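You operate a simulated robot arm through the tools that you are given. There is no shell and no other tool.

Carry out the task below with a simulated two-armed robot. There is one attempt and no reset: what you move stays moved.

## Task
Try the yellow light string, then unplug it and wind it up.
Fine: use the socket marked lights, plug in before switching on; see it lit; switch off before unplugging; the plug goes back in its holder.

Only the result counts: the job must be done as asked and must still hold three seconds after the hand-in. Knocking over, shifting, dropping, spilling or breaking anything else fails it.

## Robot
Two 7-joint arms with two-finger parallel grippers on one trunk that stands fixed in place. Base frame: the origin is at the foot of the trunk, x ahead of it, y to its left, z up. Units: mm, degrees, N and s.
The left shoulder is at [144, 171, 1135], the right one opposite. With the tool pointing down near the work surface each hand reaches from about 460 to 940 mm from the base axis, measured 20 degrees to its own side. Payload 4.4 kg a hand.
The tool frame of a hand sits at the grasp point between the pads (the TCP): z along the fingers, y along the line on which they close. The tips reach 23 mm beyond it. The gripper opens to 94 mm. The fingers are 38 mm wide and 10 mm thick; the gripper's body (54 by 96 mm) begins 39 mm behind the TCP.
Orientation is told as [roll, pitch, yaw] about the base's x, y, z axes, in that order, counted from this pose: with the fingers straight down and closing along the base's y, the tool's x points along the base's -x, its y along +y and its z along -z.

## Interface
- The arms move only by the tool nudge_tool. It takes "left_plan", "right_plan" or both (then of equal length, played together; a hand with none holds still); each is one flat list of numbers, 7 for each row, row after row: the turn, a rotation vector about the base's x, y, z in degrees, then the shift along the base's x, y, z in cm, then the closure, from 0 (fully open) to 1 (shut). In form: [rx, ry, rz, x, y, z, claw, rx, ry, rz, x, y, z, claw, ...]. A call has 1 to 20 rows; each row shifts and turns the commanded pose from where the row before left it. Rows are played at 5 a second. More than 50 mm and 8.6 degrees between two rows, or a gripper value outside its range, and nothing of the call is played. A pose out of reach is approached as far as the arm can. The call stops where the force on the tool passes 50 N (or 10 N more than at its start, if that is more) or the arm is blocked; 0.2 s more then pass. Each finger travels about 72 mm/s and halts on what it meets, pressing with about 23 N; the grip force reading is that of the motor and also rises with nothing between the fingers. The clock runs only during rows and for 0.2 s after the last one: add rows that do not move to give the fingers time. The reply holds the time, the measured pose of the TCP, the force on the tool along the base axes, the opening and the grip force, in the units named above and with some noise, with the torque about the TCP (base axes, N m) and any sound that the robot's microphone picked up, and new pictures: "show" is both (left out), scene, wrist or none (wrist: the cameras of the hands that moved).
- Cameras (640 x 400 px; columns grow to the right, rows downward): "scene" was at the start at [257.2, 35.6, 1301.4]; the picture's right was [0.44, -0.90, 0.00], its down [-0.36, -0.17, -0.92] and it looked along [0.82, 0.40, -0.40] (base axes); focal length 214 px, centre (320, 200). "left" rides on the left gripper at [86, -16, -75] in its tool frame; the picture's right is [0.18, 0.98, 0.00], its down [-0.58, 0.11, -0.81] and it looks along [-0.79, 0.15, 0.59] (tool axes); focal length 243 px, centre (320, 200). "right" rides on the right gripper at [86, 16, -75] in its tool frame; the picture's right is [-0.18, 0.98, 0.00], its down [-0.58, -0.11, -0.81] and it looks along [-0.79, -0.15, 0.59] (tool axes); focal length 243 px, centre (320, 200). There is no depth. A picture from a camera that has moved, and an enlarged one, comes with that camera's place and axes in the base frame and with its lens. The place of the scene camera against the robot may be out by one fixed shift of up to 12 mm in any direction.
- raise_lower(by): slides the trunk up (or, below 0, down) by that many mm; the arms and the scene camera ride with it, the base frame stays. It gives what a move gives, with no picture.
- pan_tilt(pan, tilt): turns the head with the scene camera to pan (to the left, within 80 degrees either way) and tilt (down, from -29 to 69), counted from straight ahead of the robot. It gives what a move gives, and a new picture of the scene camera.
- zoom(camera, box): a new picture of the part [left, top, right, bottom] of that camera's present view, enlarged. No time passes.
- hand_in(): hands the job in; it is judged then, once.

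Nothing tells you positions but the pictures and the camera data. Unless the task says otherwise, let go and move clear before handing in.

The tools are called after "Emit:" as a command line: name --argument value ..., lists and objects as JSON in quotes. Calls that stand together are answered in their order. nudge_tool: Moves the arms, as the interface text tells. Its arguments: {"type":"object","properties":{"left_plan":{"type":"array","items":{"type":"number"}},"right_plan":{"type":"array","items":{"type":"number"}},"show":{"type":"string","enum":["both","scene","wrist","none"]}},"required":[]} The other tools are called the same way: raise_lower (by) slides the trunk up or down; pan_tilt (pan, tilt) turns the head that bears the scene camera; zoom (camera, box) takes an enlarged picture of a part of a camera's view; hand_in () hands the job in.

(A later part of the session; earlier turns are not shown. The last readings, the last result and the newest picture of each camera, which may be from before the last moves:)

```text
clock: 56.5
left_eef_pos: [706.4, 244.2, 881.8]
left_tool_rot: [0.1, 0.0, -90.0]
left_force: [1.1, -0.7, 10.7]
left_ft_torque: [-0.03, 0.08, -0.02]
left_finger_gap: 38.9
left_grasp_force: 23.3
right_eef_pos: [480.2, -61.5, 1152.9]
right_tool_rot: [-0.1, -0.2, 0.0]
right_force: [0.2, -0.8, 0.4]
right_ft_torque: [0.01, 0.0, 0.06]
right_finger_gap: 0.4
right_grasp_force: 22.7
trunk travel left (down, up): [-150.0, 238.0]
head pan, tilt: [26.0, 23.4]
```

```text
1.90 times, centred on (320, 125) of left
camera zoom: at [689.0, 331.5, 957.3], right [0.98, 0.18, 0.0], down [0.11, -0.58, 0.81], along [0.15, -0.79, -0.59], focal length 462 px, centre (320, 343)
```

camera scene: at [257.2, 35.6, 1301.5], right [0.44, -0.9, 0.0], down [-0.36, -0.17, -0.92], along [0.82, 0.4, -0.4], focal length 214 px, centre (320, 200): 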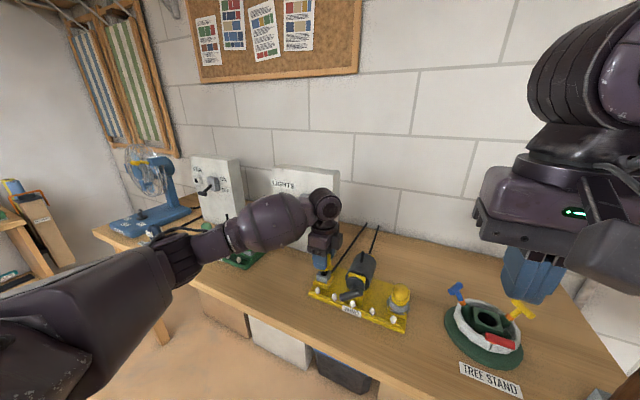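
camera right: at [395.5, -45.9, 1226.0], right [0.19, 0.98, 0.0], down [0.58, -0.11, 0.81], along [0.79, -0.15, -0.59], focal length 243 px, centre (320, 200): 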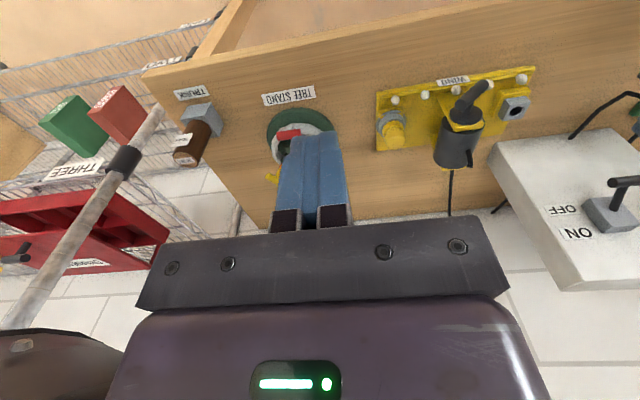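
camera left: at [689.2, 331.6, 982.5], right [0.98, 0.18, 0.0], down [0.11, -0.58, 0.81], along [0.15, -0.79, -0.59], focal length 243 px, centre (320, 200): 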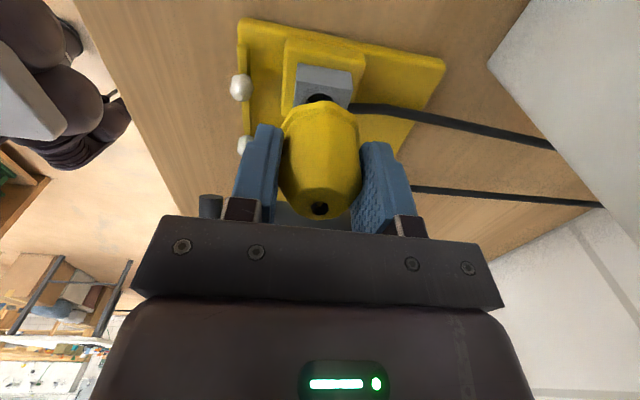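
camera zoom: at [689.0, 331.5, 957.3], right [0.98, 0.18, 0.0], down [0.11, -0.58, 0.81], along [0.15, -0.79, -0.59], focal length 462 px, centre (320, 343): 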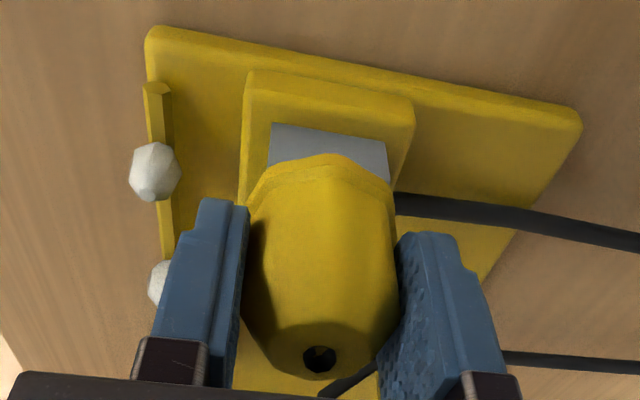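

The plug is seated flush at 10.7 N. I'll relieve the pressure, open, and lift straight up.

Emit:
nudge_tool --left_plan '[0, 0, 0, 0, 0, 0.1, 1, 0, 0, 0, 0, 0, 0, 0.5, 0, 0, 0, 0, 0, 0, 0.3, 0, 0, 0, 0, 0, 0.5, 0.3, 0, 0, 0, 0, 0, 1.0, 0.3, 0, 0, 0, 0, 0, 2.0, 0.3, 0, 0, 0, 0, 0, 2.0, 0.3, 0, 0, 0, 0, 0, 2.5, 0.3]'

Emit:
zoom --camera "left" --box '[230, 0, 410, 210]'

Emit:
zoom --camera "scene" --box '[290, 220, 430, 340]'

Emit:
zoom --camera "right" --box '[400, 50, 640, 220]'

```text
clock: 58.3
left_eef_pos: [705.5, 245.0, 962.3]
left_tool_rot: [0.1, -0.1, -90.0]
left_force: [-0.3, -0.1, -0.1]
left_ft_torque: [0.0, -0.04, 0.0]
left_finger_gap: 65.9
left_grasp_force: 0.0
right_eef_pos: [480.1, -61.1, 1152.0]
right_tool_rot: [0.0, -0.1, 0.0]
right_force: [-0.1, -0.2, 0.1]
right_ft_torque: [0.0, -0.01, -0.01]
right_finger_gap: 0.0
right_grasp_force: 22.4
trunk travel left (down, up): [-150.0, 238.0]
head pan, tilt: [26.0, 23.4]
camera scene: at [256.6, 35.5, 1301.7], right [0.44, -0.9, 0.0], down [-0.36, -0.17, -0.92], along [0.83, 0.4, -0.4], focal length 214 px, centre (320, 200)
camera left: at [688.9, 331.3, 1036.8], right [0.98, 0.18, 0.0], down [0.11, -0.58, 0.81], along [0.15, -0.79, -0.59], focal length 243 px, centre (320, 200)
```

scene: 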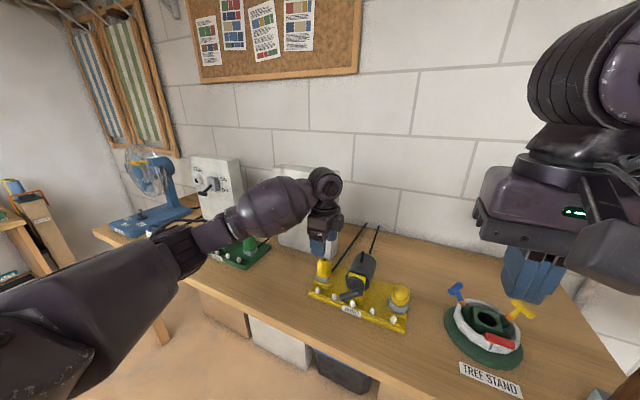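
left: 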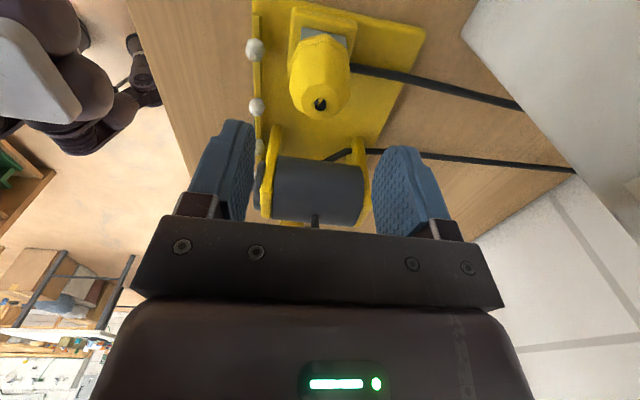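

```text
1.90 times, centred on (320, 105) of left
camera zoom: at [688.9, 331.3, 1036.8], right [0.98, 0.18, 0.0], down [0.11, -0.58, 0.81], along [0.15, -0.79, -0.59], focal length 462 px, centre (320, 381)
```

zoom: 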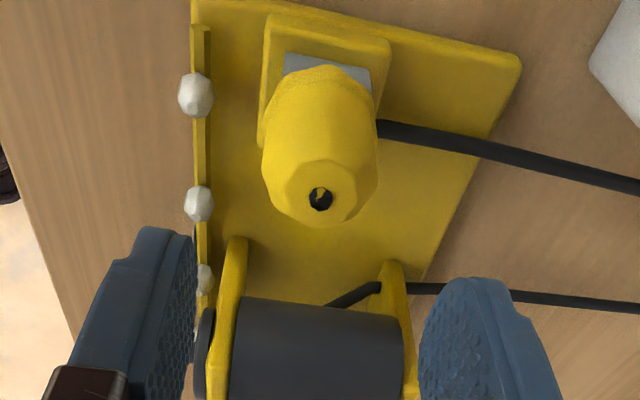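

```text
3.33 times, centred on (360, 280) of scene
camera zoom: at [256.6, 35.5, 1301.7], right [0.44, -0.9, 0.0], down [-0.36, -0.17, -0.92], along [0.83, 0.4, -0.4], focal length 715 px, centre (187, -67)
```

zoom: 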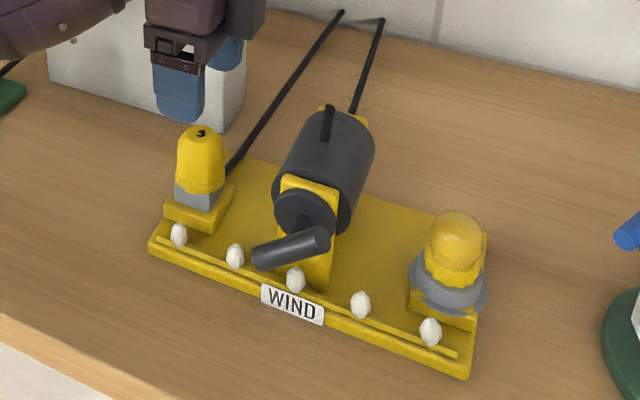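

```text
2.35 times, centred on (520, 135) of right
camera zoom: at [394.5, -45.5, 1226.4], right [0.18, 0.98, 0.0], down [0.58, -0.11, 0.81], along [0.79, -0.15, -0.59], focal length 571 px, centre (-151, 353)
```

zoom: 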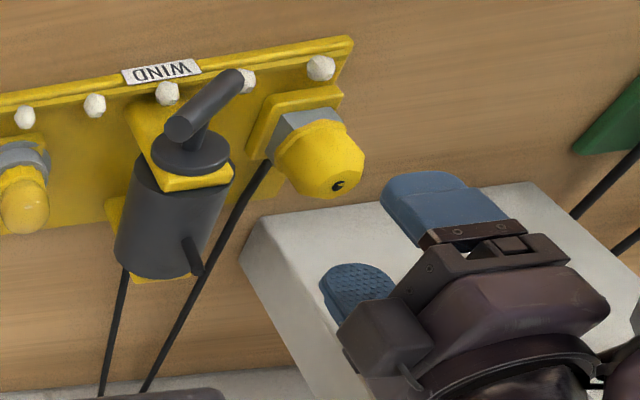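

The plug is back in its holder exactly as it started. Next is winding: I'll take the left hand up and back, pitch it level with the fingers closed near the T-handle, and move the right arm well out of the way.

Emit:
nudge_tool --left_plan '[0, 0, 0, 0, 0, 2.6, 0.3, 0, 0, 0, -2.8, -1.5, 2.6, 1, 0, 0, 0, -2.8, -1.5, 2.6, 1, 0, 0, 0, -2.8, -1.5, 0, 1, 0, -8.18, 0, 0, -0.4, 0, 1, 0, -8.18, 0, 0, -0.4, 0, 1, 0, -8.18, 0, 0, -0.4, 0, 1, 0, -8.18, 0, 0, -0.4, 0, 1, 0, -8.18, 0, 0, -0.4, 0, 1, 0, -8.18, 0, 0, -0.4, 0, 1, 0, -8.18, 0, 0, -0.4, 0, 1, 0, -8.18, 0, 0, -0.4, 0, 1, 0, -8.18, 0, 0, -0.4, 0, 1, 0, -8.18, 0, 0, -0.4, 0, 1, 0, -8.18, 0, 0, -0.4, 0, 1]' --right_plan '[0, 0, 0, -0.2, -1.4, 0, 1, 0, 0, 0, -0.2, -1.4, 0, 1, 0, 0, 0, -0.2, -1.4, 0, 1, 0, 0, 0, -0.2, -1.4, 0, 1, 0, 0, 0, -0.2, -1.4, 0, 1, 0, 0, 0, -0.2, -1.4, 0, 1, 0, 0, 0, -0.2, -1.4, 0, 1, 0, 0, 0, -0.2, -1.4, 0, 1, 0, 0, 0, -0.2, -1.4, 0, 1, 0, 0, 0, -0.2, -1.4, 0, 1, 0, 0, 0, -0.2, -1.4, 0, 1, 0, 0, 0, -0.2, -1.4, 0, 1, 0, 0, 0, -0.2, -1.4, 0, 1, 0, 0, 0, -0.2, -1.4, 0, 1, 0, 0, 0, -0.2, -1.4, 0, 1]'

```text
clock: 61.5
left_eef_pos: [622.0, 155.1, 1040.1]
left_tool_rot: [90.1, 0.0, -90.0]
left_force: [0.5, 0.2, -0.1]
left_ft_torque: [-0.01, 0.0, -0.01]
left_finger_gap: 0.0
left_grasp_force: 23.3
right_eef_pos: [451.5, -270.6, 1149.4]
right_tool_rot: [-0.1, 0.0, 0.1]
right_force: [-0.2, -0.6, 0.5]
right_ft_torque: [0.03, 0.04, 0.03]
right_finger_gap: 0.2
right_grasp_force: 23.1
trunk travel left (down, up): [-150.0, 238.0]
head pan, tilt: [26.0, 23.4]
camera scene: at [257.3, 35.6, 1301.4], right [0.44, -0.9, 0.0], down [-0.36, -0.17, -0.92], along [0.82, 0.4, -0.4], focal length 214 px, centre (320, 200)
camera right: at [365.1, -255.2, 1225.2], right [0.18, 0.98, 0.0], down [0.58, -0.11, 0.81], along [0.79, -0.15, -0.59], focal length 243 px, centre (320, 200)
camera left: at [546.9, 242.6, 1023.4], right [0.0, 0.18, 0.98], down [-0.81, -0.58, 0.11], along [0.59, -0.79, 0.15], focal length 243 px, centre (320, 200)
```

scene: 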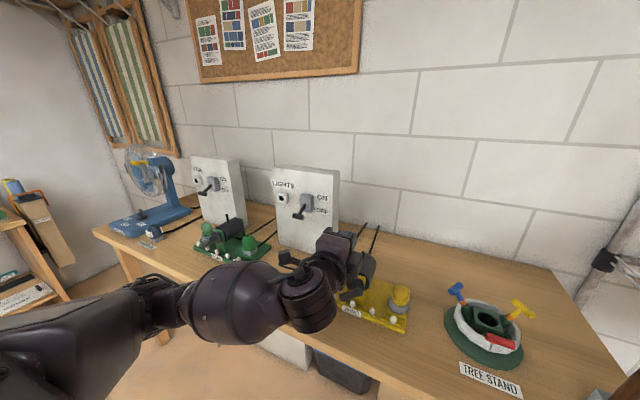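
right: 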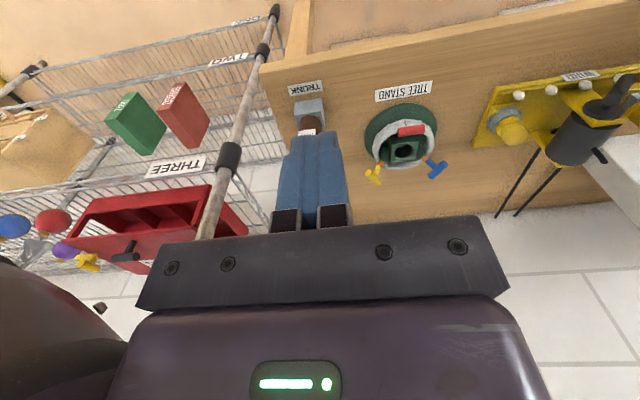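
left: 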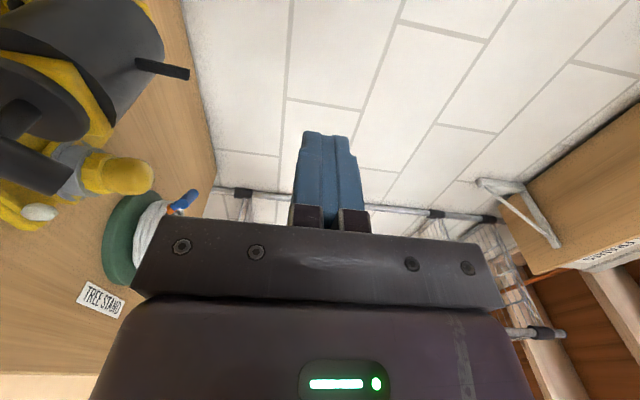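

The left hand is horizontal above the handle. I'll take a closer look at the T-handle from both wrist cameras.

Emit:
zoom --camera "left" --box '[0, 0, 220, 230]'

Emit:
zoom --camera "right" --box '[470, 50, 640, 200]'

Emit:
zoom --camera "scene" --box '[260, 210, 430, 340]'

```text
1.74 times, centred on (110, 115) of left
camera zoom: at [546.9, 242.6, 1023.4], right [0.0, 0.18, 0.98], down [-0.81, -0.58, 0.11], along [0.59, -0.79, 0.15], focal length 422 px, centre (685, 348)
```

zoom: 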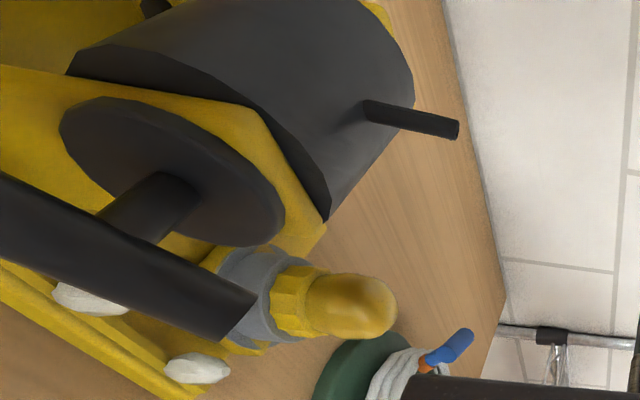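

```text
2.67 times, centred on (555, 125) of right
camera zoom: at [365.1, -255.2, 1225.2], right [0.18, 0.98, 0.0], down [0.58, -0.11, 0.81], along [0.79, -0.15, -0.59], focal length 647 px, centre (-307, 400)
```

zoom: 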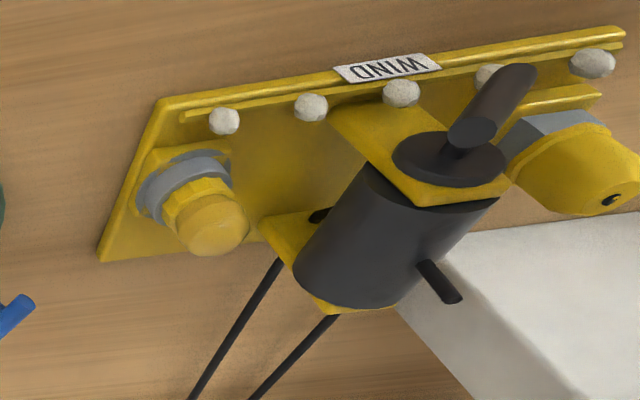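

```text
3.08 times, centred on (345, 275) of scene
camera zoom: at [257.3, 35.6, 1301.4], right [0.44, -0.9, 0.0], down [-0.36, -0.17, -0.92], along [0.82, 0.4, -0.4], focal length 660 px, centre (243, -31)
```

zoom: 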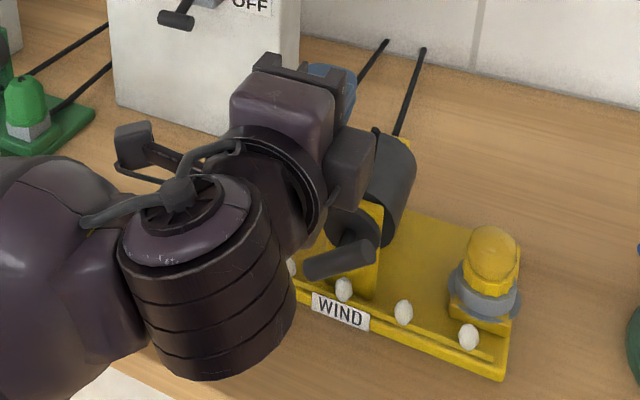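

I'll turn the T-handle clockwise by pushing its arm around with closed fingers. First I'll tilt the hand 20° downward for table clearance and lower it to just above the handle.

Emit:
nudge_tool --left_plan '[0, 8, 0, -0.1, 0, -2.0, 1, 0, 8, 0, -0.1, 0, -2.0, 1, 0, 4, 0, 0, -0.1, -2.0, 1, 0, 0, 0, 0, -0.1, -2.0, 1]'

Emit:
zoom --camera "scene" --box '[290, 220, 420, 330]'

Emit:
zoom --camera "right" --box '[470, 50, 640, 200]'

```text
clock: 62.5
left_eef_pos: [619.0, 154.0, 959.6]
left_tool_rot: [70.1, -0.1, -90.1]
left_force: [-0.6, -0.3, -0.5]
left_ft_torque: [0.0, 0.0, -0.03]
left_finger_gap: 0.0
left_grasp_force: 23.6
right_eef_pos: [449.8, -270.8, 1151.3]
right_tool_rot: [0.0, 0.0, -0.1]
right_force: [0.8, -0.2, -0.8]
right_ft_torque: [0.01, 0.01, 0.04]
right_finger_gap: 0.0
right_grasp_force: 22.7
trunk travel left (down, up): [-150.0, 238.0]
head pan, tilt: [26.0, 23.4]
camera scene: at [257.4, 35.6, 1301.4], right [0.44, -0.9, 0.0], down [-0.36, -0.17, -0.92], along [0.82, 0.4, -0.4], focal length 214 px, centre (320, 200)
camera left: at [544.1, 240.8, 969.8], right [0.34, 0.18, 0.92], down [-0.72, -0.58, 0.38], along [0.61, -0.79, -0.06], focal length 243 px, centre (320, 200)
```

scene: 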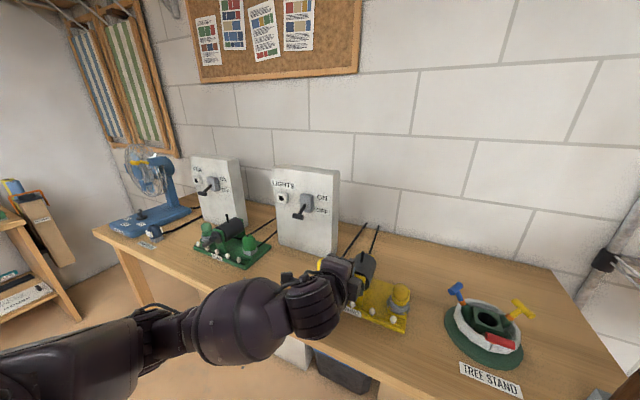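
left: 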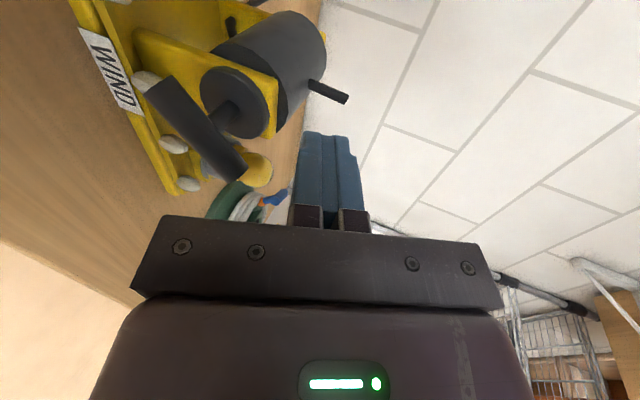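

```text
3.64 times, centred on (355, 275) of scene
camera zoom: at [257.4, 35.6, 1301.4], right [0.44, -0.9, 0.0], down [-0.36, -0.17, -0.92], along [0.82, 0.4, -0.4], focal length 780 px, centre (193, -73)
```

zoom: 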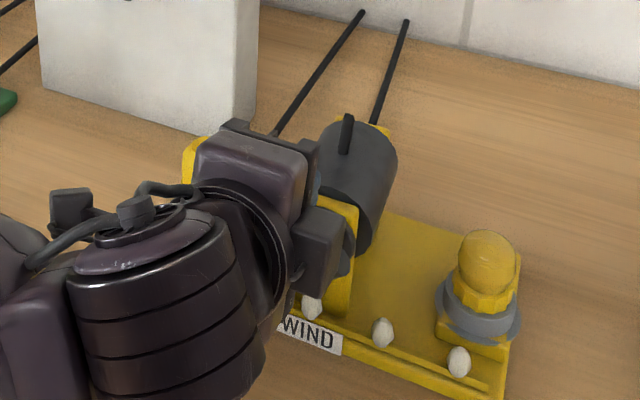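

```text
2.67 times, centred on (555, 125) of right
camera zoom: at [365.2, -255.0, 1225.2], right [0.18, 0.98, 0.0], down [0.58, -0.11, 0.81], along [0.79, -0.15, -0.59], focal length 647 px, centre (-307, 400)
```

zoom: 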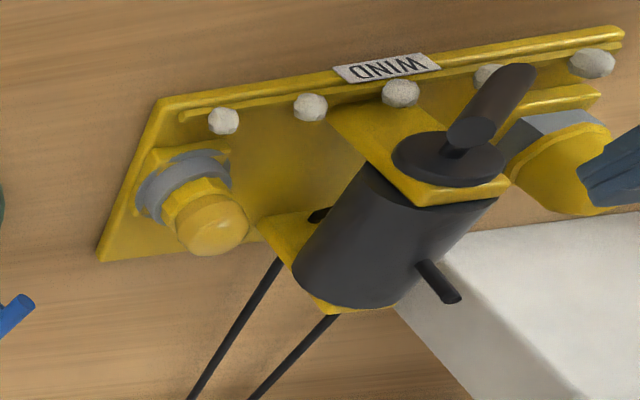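

Emit:
zoom --camera "left" --box '[120, 40, 340, 200]'

```text
2.50 times, centred on (230, 120) of left
camera zoom: at [544.1, 240.8, 969.8], right [0.34, 0.18, 0.92], down [-0.72, -0.58, 0.38], along [0.61, -0.79, -0.06], focal length 606 px, centre (545, 400)
```

zoom: 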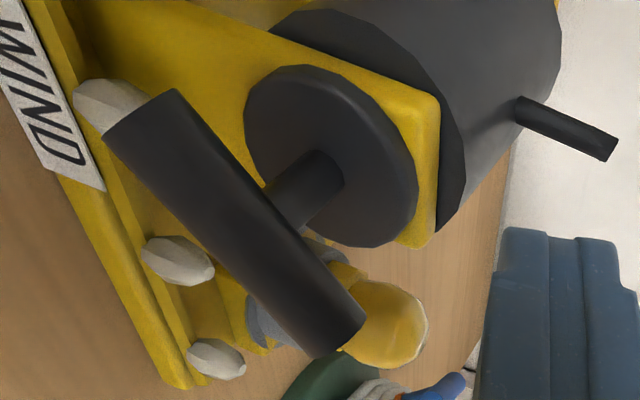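

The T-bar position and its 138° angle are confirmed. I'll come down onto its upper end and make a small clockwise test push.

Emit:
nudge_tool --left_plan '[0, 0, 0, 0, 0, -2.2, 1, 0, 0, 0, 0, -0.8, -0.9, 1, 0, 0, 0, 0, -0.81, -0.14, 1, 0, 0, 0, 0, -0.48, -0.27, 1, 0, 0, 0, 0, -0.48, -0.28, 1]'

Emit:
zoom --camera "left" --box '[120, 40, 340, 200]'

Emit:
zoom --camera "right" --box '[470, 50, 640, 200]'

```text
clock: 63.7
left_eef_pos: [620.3, 128.4, 921.1]
left_tool_rot: [70.0, -0.1, -90.0]
left_force: [0.3, 0.0, -0.2]
left_ft_torque: [-0.01, -0.05, 0.01]
left_finger_gap: 0.0
left_grasp_force: 23.0
right_eef_pos: [451.5, -270.4, 1150.2]
right_tool_rot: [0.1, -0.1, 0.0]
right_force: [0.8, 0.7, -0.4]
right_ft_torque: [0.0, -0.01, 0.0]
right_finger_gap: 0.0
right_grasp_force: 23.1
trunk travel left (down, up): [-150.0, 238.0]
head pan, tilt: [26.0, 23.4]
camera scene: at [257.2, 35.6, 1301.4], right [0.44, -0.9, 0.0], down [-0.36, -0.17, -0.92], along [0.82, 0.4, -0.4], focal length 214 px, centre (320, 200)
camera left: at [543.8, 214.8, 932.1], right [0.34, 0.18, 0.92], down [-0.72, -0.58, 0.38], along [0.61, -0.79, -0.06], focal length 243 px, centre (320, 200)
```

scene: 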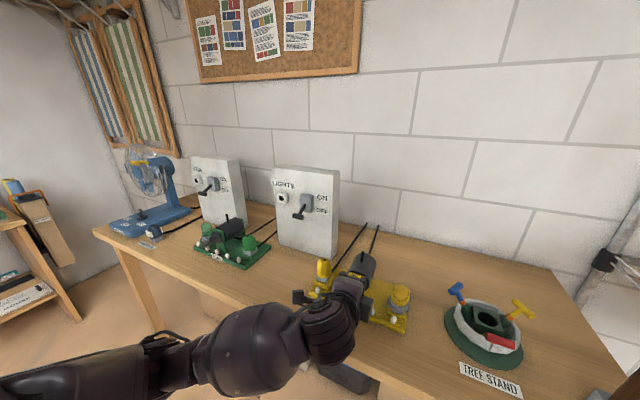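
left: 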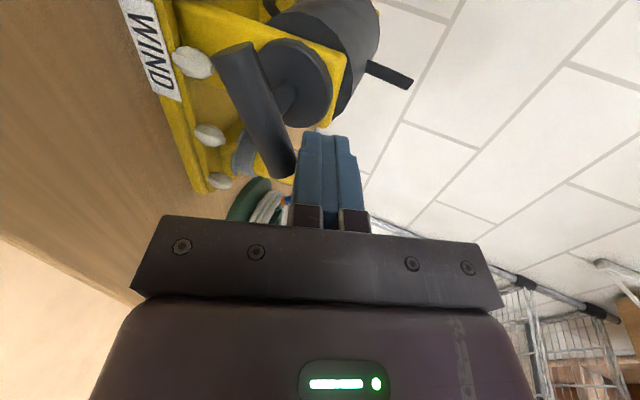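

```text
2.50 times, centred on (230, 120) of left
camera zoom: at [543.8, 214.8, 932.1], right [0.34, 0.18, 0.92], down [-0.72, -0.58, 0.38], along [0.61, -0.79, -0.06], focal length 606 px, centre (545, 400)
```

zoom: 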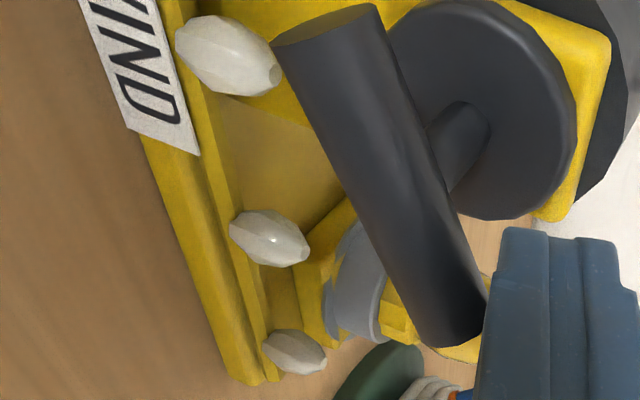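

```text
2.67 times, centred on (555, 125) of right
camera zoom: at [365.1, -255.0, 1225.3], right [0.18, 0.98, 0.0], down [0.58, -0.11, 0.81], along [0.79, -0.15, -0.59], focal length 647 px, centre (-307, 400)
```

zoom: 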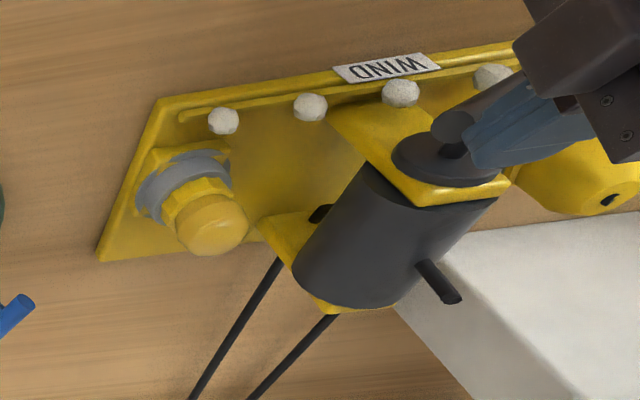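

The handle turned about 18° clockwise with no notable resistance. I'll continue around the circle.

Emit:
nudge_tool --left_plan '[0, 0, 0, 0, -0.69, -0.9, 1, 0, 0, 0, 0, -0.55, -0.14, 1, 0, 0, 0, 0, -0.57, -0.41, 1, 0, 0, 0, 0, -0.41, -0.69, 1, 0, 0, 0, 0, -0.15, -0.89, 1]'

Emit:
zoom --camera "left" --box '[120, 0, 400, 200]'

Emit:
zoom --camera "right" --box '[470, 50, 640, 200]'

```text
clock: 64.9
left_eef_pos: [619.4, 103.4, 892.0]
left_tool_rot: [69.9, 0.0, -90.1]
left_force: [-0.1, -1.3, 0.9]
left_ft_torque: [0.02, 0.01, -0.03]
left_finger_gap: 0.0
left_grasp_force: 22.6
right_eef_pos: [450.6, -270.5, 1150.3]
right_tool_rot: [0.0, 0.0, 0.1]
right_force: [0.3, 0.4, -0.1]
right_ft_torque: [-0.01, 0.01, 0.01]
right_finger_gap: 0.1
right_grasp_force: 22.7
trunk travel left (down, up): [-150.0, 238.0]
head pan, tilt: [26.0, 23.4]
camera scene: at [257.3, 35.6, 1301.3], right [0.44, -0.9, 0.0], down [-0.36, -0.17, -0.92], along [0.82, 0.4, -0.4], focal length 214 px, centre (320, 200)
camera left: at [543.6, 190.7, 901.2], right [0.34, 0.18, 0.92], down [-0.72, -0.58, 0.38], along [0.61, -0.79, -0.06], focal length 243 px, centre (320, 200)
```

scene: 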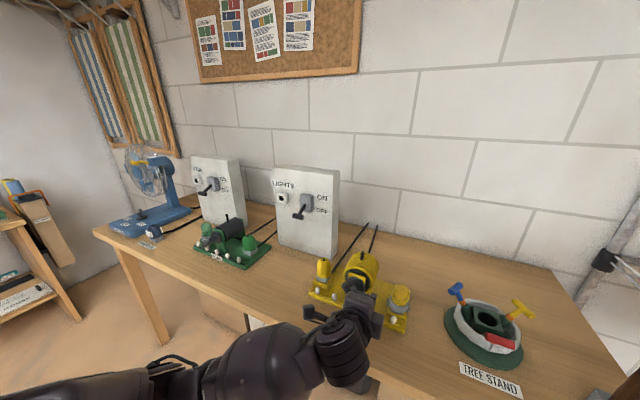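
left: 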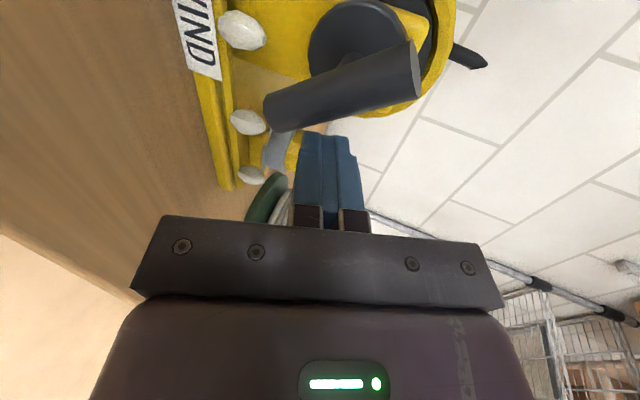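

```text
2.00 times, centred on (260, 100) of left
camera zoom: at [543.6, 190.7, 901.2], right [0.34, 0.18, 0.92], down [-0.72, -0.58, 0.38], along [0.61, -0.79, -0.06], focal length 485 px, centre (440, 400)
```

zoom: 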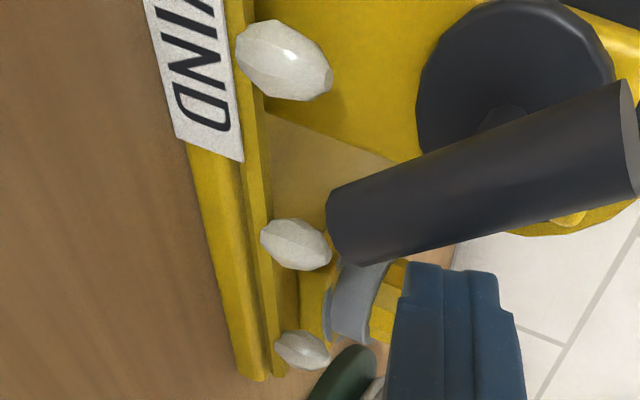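

```text
2.67 times, centred on (555, 125) of right
camera zoom: at [365.1, -255.1, 1225.1], right [0.18, 0.98, 0.0], down [0.58, -0.11, 0.81], along [0.79, -0.15, -0.59], focal length 647 px, centre (-307, 400)
```

zoom: 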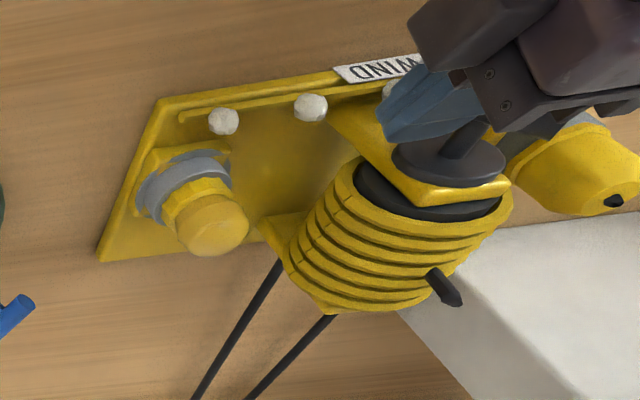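

The drum now shows yellow coils, so the string is winding on. I'll keep turning gently to see whether there's a stop.

Emit:
nudge_tool --left_plan '[0, 0, 0, 0, 0.1, -0.48, 1, 0, 0, 0, 0, 0.11, -0.48, 1, 0, 0, 0, 0, 0.31, -0.43, 1, 0, 0, 0, 0, 0.31, -0.43, 1]'

Emit:
zoom --camera "left" --box '[120, 0, 400, 200]'

Emit:
zoom --camera "right" --box '[470, 50, 640, 200]'

```text
clock: 65.9
left_eef_pos: [618.9, 113.3, 873.4]
left_tool_rot: [69.9, 0.1, -90.0]
left_force: [-2.0, -1.9, -0.5]
left_ft_torque: [0.02, 0.0, -0.03]
left_finger_gap: 0.0
left_grasp_force: 23.7
right_eef_pos: [451.8, -269.9, 1150.7]
right_tool_rot: [-0.1, 0.0, 0.0]
right_force: [0.1, 0.3, -0.3]
right_ft_torque: [0.01, -0.02, 0.02]
right_finger_gap: 0.1
right_grasp_force: 23.3
trunk travel left (down, up): [-150.0, 238.0]
head pan, tilt: [26.0, 23.4]
camera scene: at [257.1, 35.5, 1301.4], right [0.44, -0.9, 0.0], down [-0.36, -0.17, -0.92], along [0.82, 0.4, -0.4], focal length 214 px, centre (320, 200)
camera left: at [543.6, 199.4, 883.6], right [0.34, 0.18, 0.92], down [-0.72, -0.58, 0.38], along [0.61, -0.79, -0.06], focal length 243 px, centre (320, 200)
```

scene: 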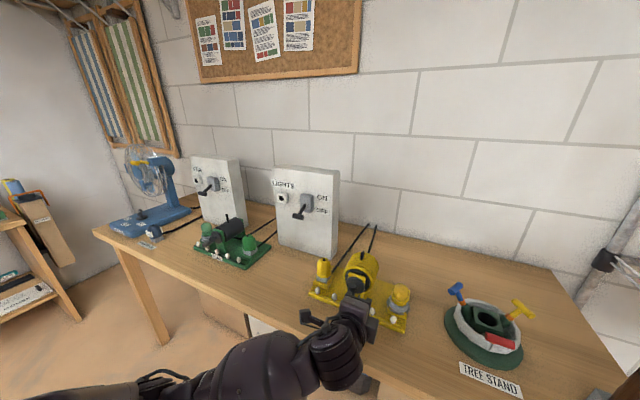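
left: 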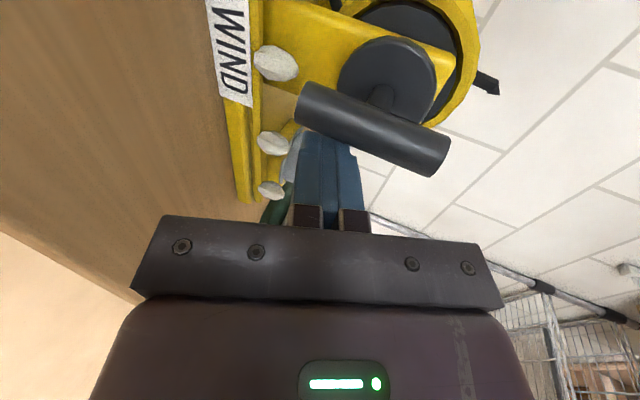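

```text
2.00 times, centred on (260, 100) of left
camera zoom: at [543.6, 199.4, 883.6], right [0.34, 0.18, 0.92], down [-0.72, -0.58, 0.38], along [0.61, -0.79, -0.06], focal length 485 px, centre (440, 400)
```

zoom: 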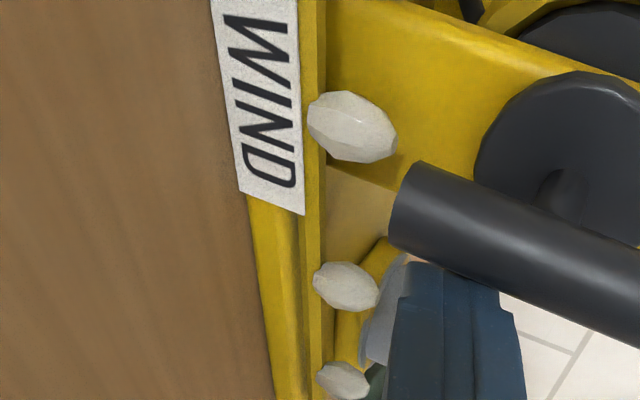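

```text
2.67 times, centred on (555, 125) of right
camera zoom: at [365.0, -255.1, 1225.2], right [0.18, 0.98, 0.0], down [0.58, -0.11, 0.81], along [0.79, -0.15, -0.59], focal length 647 px, centre (-307, 400)
```

zoom: 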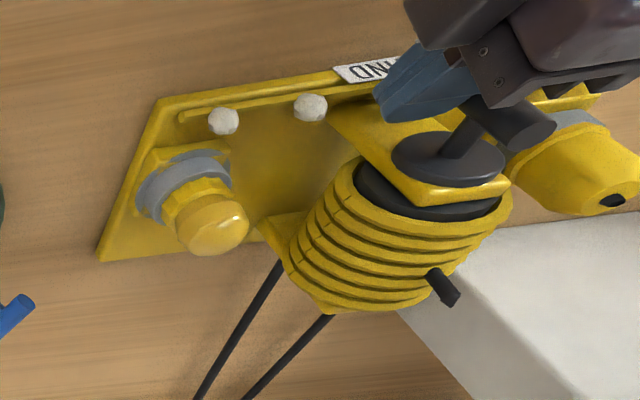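

It's still turning freely with the coils shown. I'll continue a bit further to look for an end stop.

Emit:
nudge_tool --left_plan '[0, 0, 0, 0, 0.21, -0.36, 1, 0, 0, 0, 0, 0.21, -0.36, 1, 0, 0, 0, 0, 0.37, -0.28, 1, 0, 0, 0, 0, 0.38, -0.28, 1]' --show "wrist"

Emit:
zoom --camera "right" --box '[470, 50, 640, 200]'

```text
clock: 66.9
left_eef_pos: [618.0, 123.3, 861.7]
left_tool_rot: [70.0, 0.1, -90.0]
left_force: [-11.1, -6.4, 1.5]
left_ft_torque: [0.1, -0.15, 0.14]
left_finger_gap: 0.0
left_grasp_force: 22.7
right_eef_pos: [449.5, -270.8, 1150.4]
right_tool_rot: [0.0, -0.2, 0.0]
right_force: [-0.7, -0.5, 0.4]
right_ft_torque: [0.01, 0.01, -0.01]
right_finger_gap: 0.0
right_grasp_force: 22.7
trunk travel left (down, up): [-150.0, 238.0]
head pan, tilt: [26.0, 23.4]
camera left: at [542.9, 210.3, 871.4], right [0.34, 0.18, 0.92], down [-0.72, -0.58, 0.38], along [0.61, -0.79, -0.06], focal length 243 px, centre (320, 200)
```

left: 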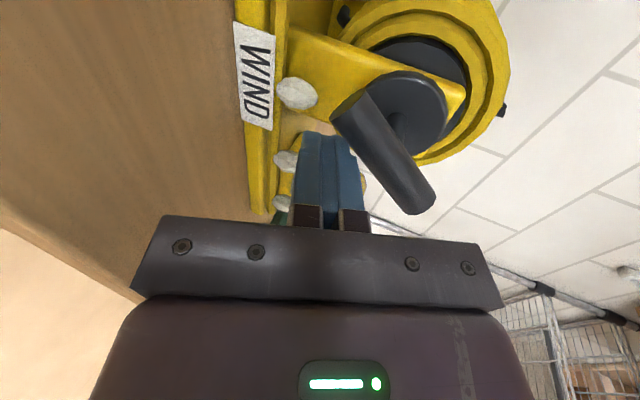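

```text
2.67 times, centred on (555, 125) of right
camera zoom: at [364.0, -255.4, 1225.5], right [0.18, 0.98, 0.0], down [0.58, -0.11, 0.81], along [0.79, -0.15, -0.59], focal length 647 px, centre (-307, 400)
```

zoom: 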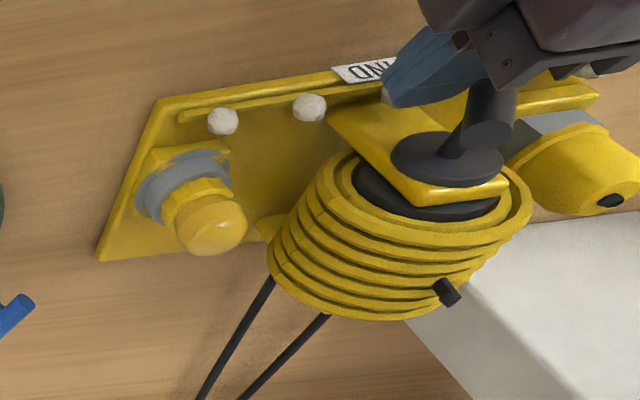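

The coil is growing as I turn, but the fingertip is brushing the middle bulb (11 N in x). I'll pull back about 6 mm in x and carry on around.

Emit:
nudge_tool --left_plan '[0, 0, 0, -0.7, 0, 0, 1, 0, 0, 0, 0, 0.48, -0.12, 1, 0, 0, 0, 0, 0.49, -0.13, 1, 0, 0, 0, 0, 0.52, 0.06, 1, 0, 0, 0, 0, 0.53, 0.07, 1]' --show "wrist"

Emit:
zoom --camera "right" --box '[470, 50, 640, 200]'

Emit:
zoom --camera "left" --box '[200, 0, 520, 230]'

```text
clock: 68.1
left_eef_pos: [612.7, 144.5, 859.6]
left_tool_rot: [70.0, 0.1, -90.0]
left_force: [0.2, 0.3, -0.4]
left_ft_torque: [0.02, 0.02, 0.0]
left_finger_gap: 0.1
left_grasp_force: 23.4
right_eef_pos: [451.3, -269.6, 1149.9]
right_tool_rot: [0.0, 0.0, 0.0]
right_force: [-0.4, 0.6, 0.3]
right_ft_torque: [0.03, 0.01, 0.0]
right_finger_gap: 0.1
right_grasp_force: 23.2
trunk travel left (down, up): [-150.0, 238.0]
head pan, tilt: [26.0, 23.4]
camera left: at [536.7, 231.5, 869.8], right [0.34, 0.18, 0.92], down [-0.72, -0.58, 0.38], along [0.61, -0.79, -0.06], focal length 243 px, centre (320, 200)
```

left: 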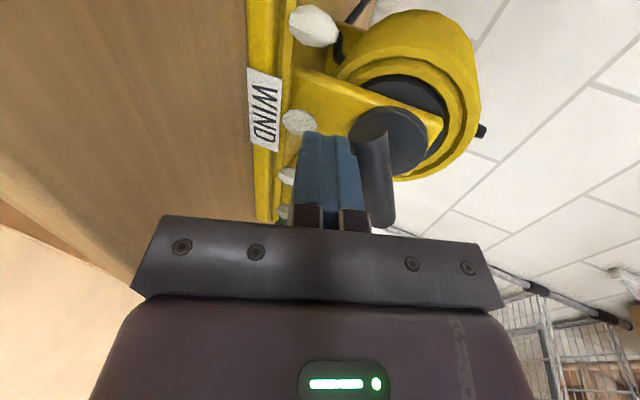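

```text
2.67 times, centred on (555, 125) of right
camera zoom: at [365.0, -255.0, 1225.3], right [0.18, 0.98, 0.0], down [0.58, -0.11, 0.81], along [0.79, -0.15, -0.59], focal length 647 px, centre (-307, 400)
```

zoom: 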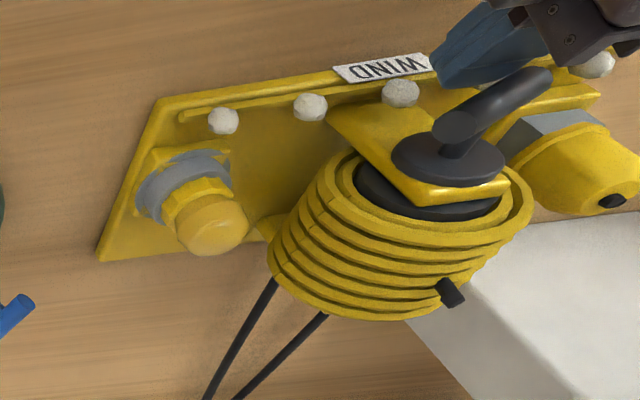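

```text
1.74 times, centred on (360, 115) of left
camera zoom: at [536.7, 231.5, 869.8], right [0.34, 0.18, 0.92], down [-0.72, -0.58, 0.38], along [0.61, -0.79, -0.06], focal length 422 px, centre (250, 348)
```

zoom: 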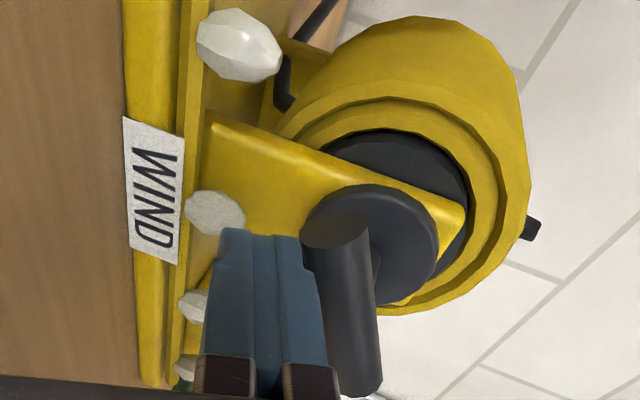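

It's winding on layer by layer with no resistance. I'll continue around the next quarter or so.

Emit:
nudge_tool --left_plan '[0, 0, 0, 0, 0.97, 0.55, 1, 0, 0, 0, 0, 0.69, 0.9, 1, 0, 0, 0, 0.2, 0.55, 0.14, 1, 0, 0, 0, 0.2, 0.57, 0.41, 1, 0, 0, 0, 0, 0.41, 0.69, 1, 0, 0, 0, 0, 0.15, 0.89, 1]' --show "wrist"

Emit:
zoom --camera "right" --box '[470, 50, 640, 200]'

Emit:
zoom --camera "scene" --box '[290, 220, 430, 340]'

```text
clock: 69.2
left_eef_pos: [613.7, 167.8, 872.9]
left_tool_rot: [68.9, -0.2, -90.8]
left_force: [-1.5, -7.8, -14.9]
left_ft_torque: [0.12, 0.22, -0.25]
left_finger_gap: 0.0
left_grasp_force: 23.2
right_eef_pos: [450.7, -270.1, 1150.7]
right_tool_rot: [-0.1, 0.0, -0.2]
right_force: [-0.8, 0.1, -0.1]
right_ft_torque: [-0.02, -0.02, 0.04]
right_finger_gap: 0.2
right_grasp_force: 23.4
trunk travel left (down, up): [-150.0, 238.0]
head pan, tilt: [26.0, 23.4]
stopped in row 5 (left hand): the force on the tool passed its limit at 54 N (the readings are from after the stop); the commanded pose is now the measured one
camera left: at [539.1, 256.0, 884.2], right [0.36, 0.18, 0.92], down [-0.72, -0.57, 0.4], along [0.59, -0.8, -0.07], focal length 243 px, centre (320, 200)
```

left: 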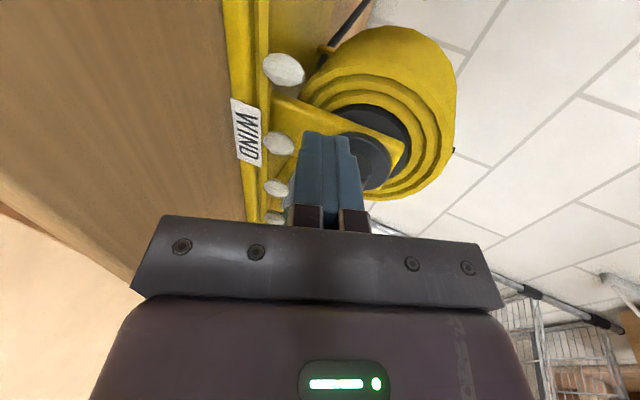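

```text
2.67 times, centred on (555, 125) of right
camera zoom: at [365.6, -254.3, 1225.4], right [0.18, 0.98, 0.0], down [0.58, -0.11, 0.81], along [0.79, -0.15, -0.59], focal length 647 px, centre (-307, 400)
```

zoom: 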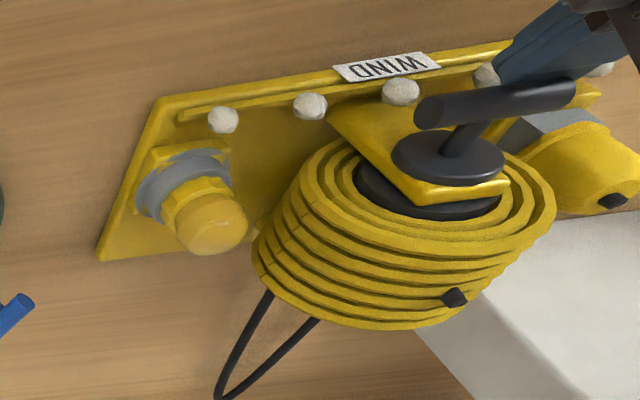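

```text
3.33 times, centred on (360, 280) of scene
camera zoom: at [257.7, 36.3, 1301.4], right [0.44, -0.9, 0.0], down [-0.36, -0.17, -0.92], along [0.82, 0.4, -0.4], focal length 715 px, centre (187, -67)
```

zoom: 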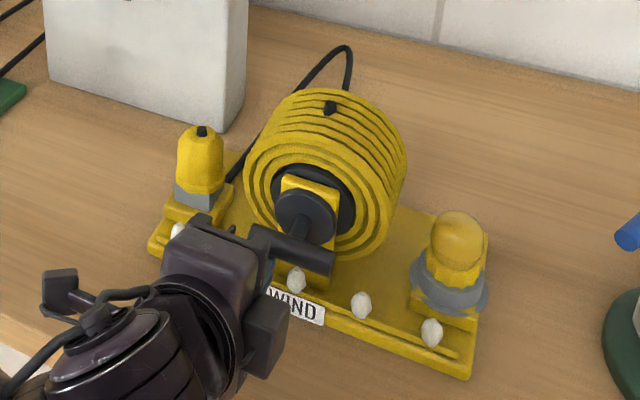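

The push stopped at 54 N with the bar roughly horizontal, about 225° from its start, and the cord has almost entirely reeled in. I'll nudge upward once more to check that this is a real end stop.

Emit:
nudge_tool --left_plan '[0, 0, 0, 0, -0.3, -0.2, 1, 0, 0, 0, 0, -0.3, 0, 1, 0, 0, 0, 0, 0, 0.3, 1, 0, 0, 0, 0, 0, 0.3, 1, 0, 0, 0, 0, 0, 0, 1]' --show "none"

Emit:
zoom --camera "right" --box '[470, 50, 640, 200]'

Emit:
zoom --camera "left" --box '[200, 0, 520, 230]'

```text
clock: 70.4
left_eef_pos: [612.2, 163.6, 872.8]
left_tool_rot: [68.5, -0.1, -90.6]
left_force: [-12.0, 12.9, -38.9]
left_ft_torque: [0.28, 0.53, 0.05]
left_finger_gap: 0.0
left_grasp_force: 22.9
right_eef_pos: [453.9, -268.7, 1148.5]
right_tool_rot: [-0.1, 0.2, 0.0]
right_force: [-0.3, 0.1, 0.9]
right_ft_torque: [0.06, -0.02, 0.02]
right_finger_gap: 0.2
right_grasp_force: 23.3
trunk travel left (down, up): [-150.0, 238.0]
head pan, tilt: [26.0, 23.4]
```

```text
2.67 times, centred on (555, 125) of right
camera zoom: at [367.3, -253.3, 1224.0], right [0.18, 0.98, 0.0], down [0.58, -0.11, 0.8], along [0.79, -0.15, -0.59], focal length 647 px, centre (-307, 400)
```

zoom: 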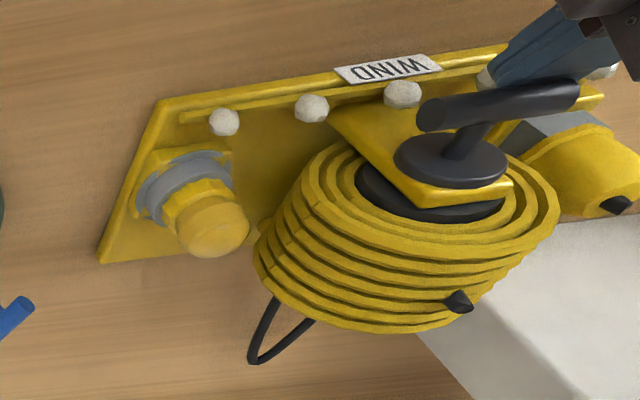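

```text
1.74 times, centred on (360, 115) of left
camera zoom: at [539.4, 252.4, 885.0], right [0.36, 0.18, 0.91], down [-0.71, -0.57, 0.4], along [0.6, -0.8, -0.08], focal length 422 px, centre (250, 348)
```

zoom: 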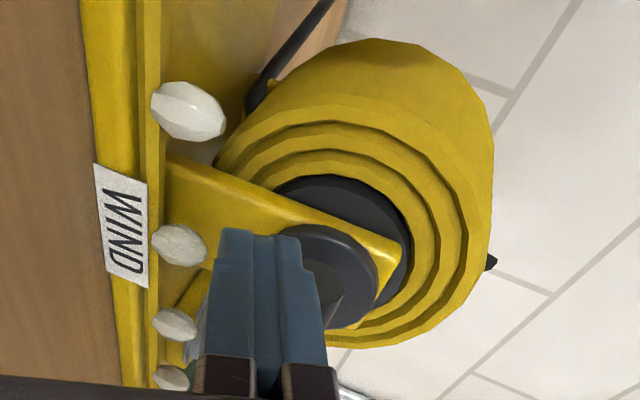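

It's a hard stop, so the string is fully wound. I'll ease the finger off the bar downward, back straight out, and check that the handle stays put.

Emit:
nudge_tool --left_plan '[0, 0, 0, 0, 0, -0.4, 1, 0, 0, 0, 0, 0, -0.4, 1, 0, 0, 0, -0.5, 0, -0.2, 1, 0, 0, 0, -2.0, 0, 0, 1, 0, 0, 0, -2.5, 0, 0, 1, 0, 0, 0, -2.5, 0, 0.5, 1, 0, 0, 0, 0, 0, 0, 1]'

Emit:
zoom --camera "right" --box '[470, 50, 640, 200]'

Emit:
zoom --camera "scene" --box '[290, 220, 430, 340]'

```text
clock: 72.0
left_eef_pos: [538.5, 164.0, 875.1]
left_tool_rot: [69.3, -0.2, -90.7]
left_force: [0.1, 0.2, 0.6]
left_ft_torque: [0.0, 0.04, 0.03]
left_finger_gap: 0.1
left_grasp_force: 23.4
right_eef_pos: [450.0, -270.8, 1151.1]
right_tool_rot: [-0.1, 0.0, 0.1]
right_force: [-0.3, -0.7, 0.7]
right_ft_torque: [0.0, 0.01, 0.03]
right_finger_gap: 0.0
right_grasp_force: 23.2
trunk travel left (down, up): [-150.0, 238.0]
head pan, tilt: [26.0, 23.4]
camera scene: at [257.1, 35.7, 1301.5], right [0.44, -0.9, 0.0], down [-0.36, -0.17, -0.92], along [0.82, 0.4, -0.4], focal length 214 px, centre (320, 200)
camera left: at [464.1, 251.0, 886.4], right [0.35, 0.18, 0.92], down [-0.72, -0.57, 0.39], along [0.6, -0.8, -0.07], focal length 243 px, centre (320, 200)
```

scene: 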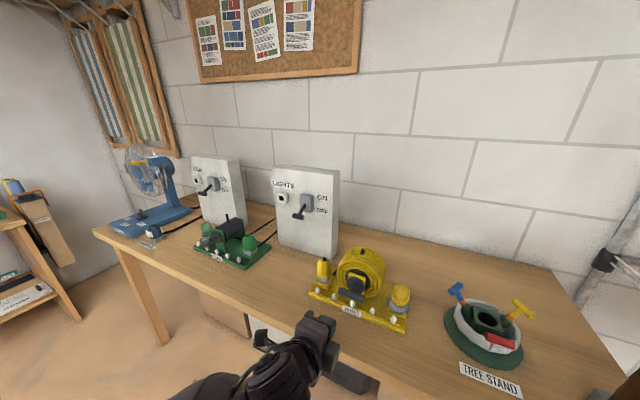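
left: 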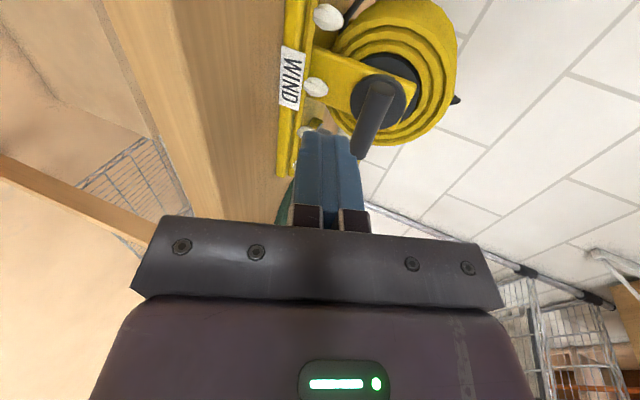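

```text
2.67 times, centred on (555, 125) of right
camera zoom: at [364.9, -255.0, 1225.3], right [0.18, 0.98, 0.0], down [0.58, -0.11, 0.81], along [0.79, -0.15, -0.59], focal length 647 px, centre (-307, 400)
```

zoom: 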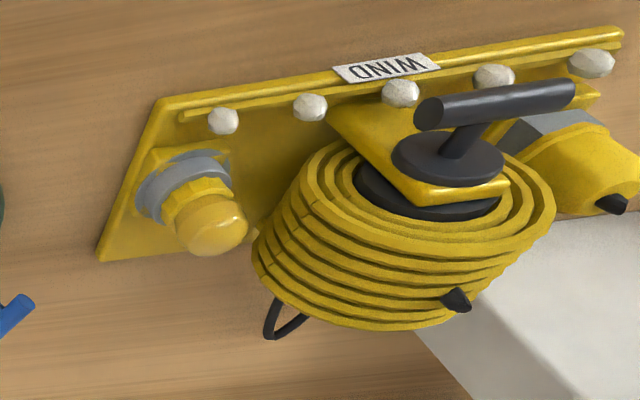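

```text
3.33 times, centred on (360, 280) of scene
camera zoom: at [257.1, 35.7, 1301.5], right [0.44, -0.9, 0.0], down [-0.36, -0.17, -0.92], along [0.82, 0.4, -0.4], focal length 715 px, centre (187, -67)
```

zoom: 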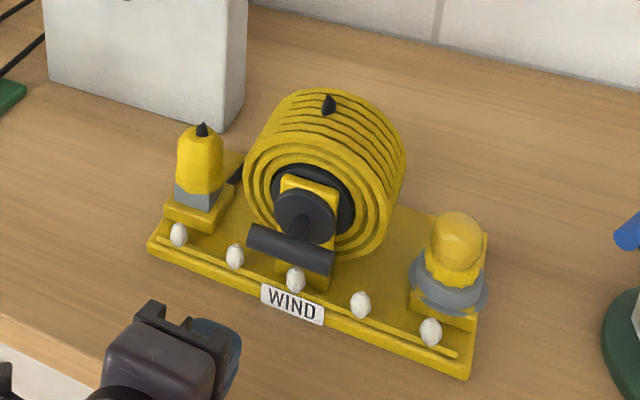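

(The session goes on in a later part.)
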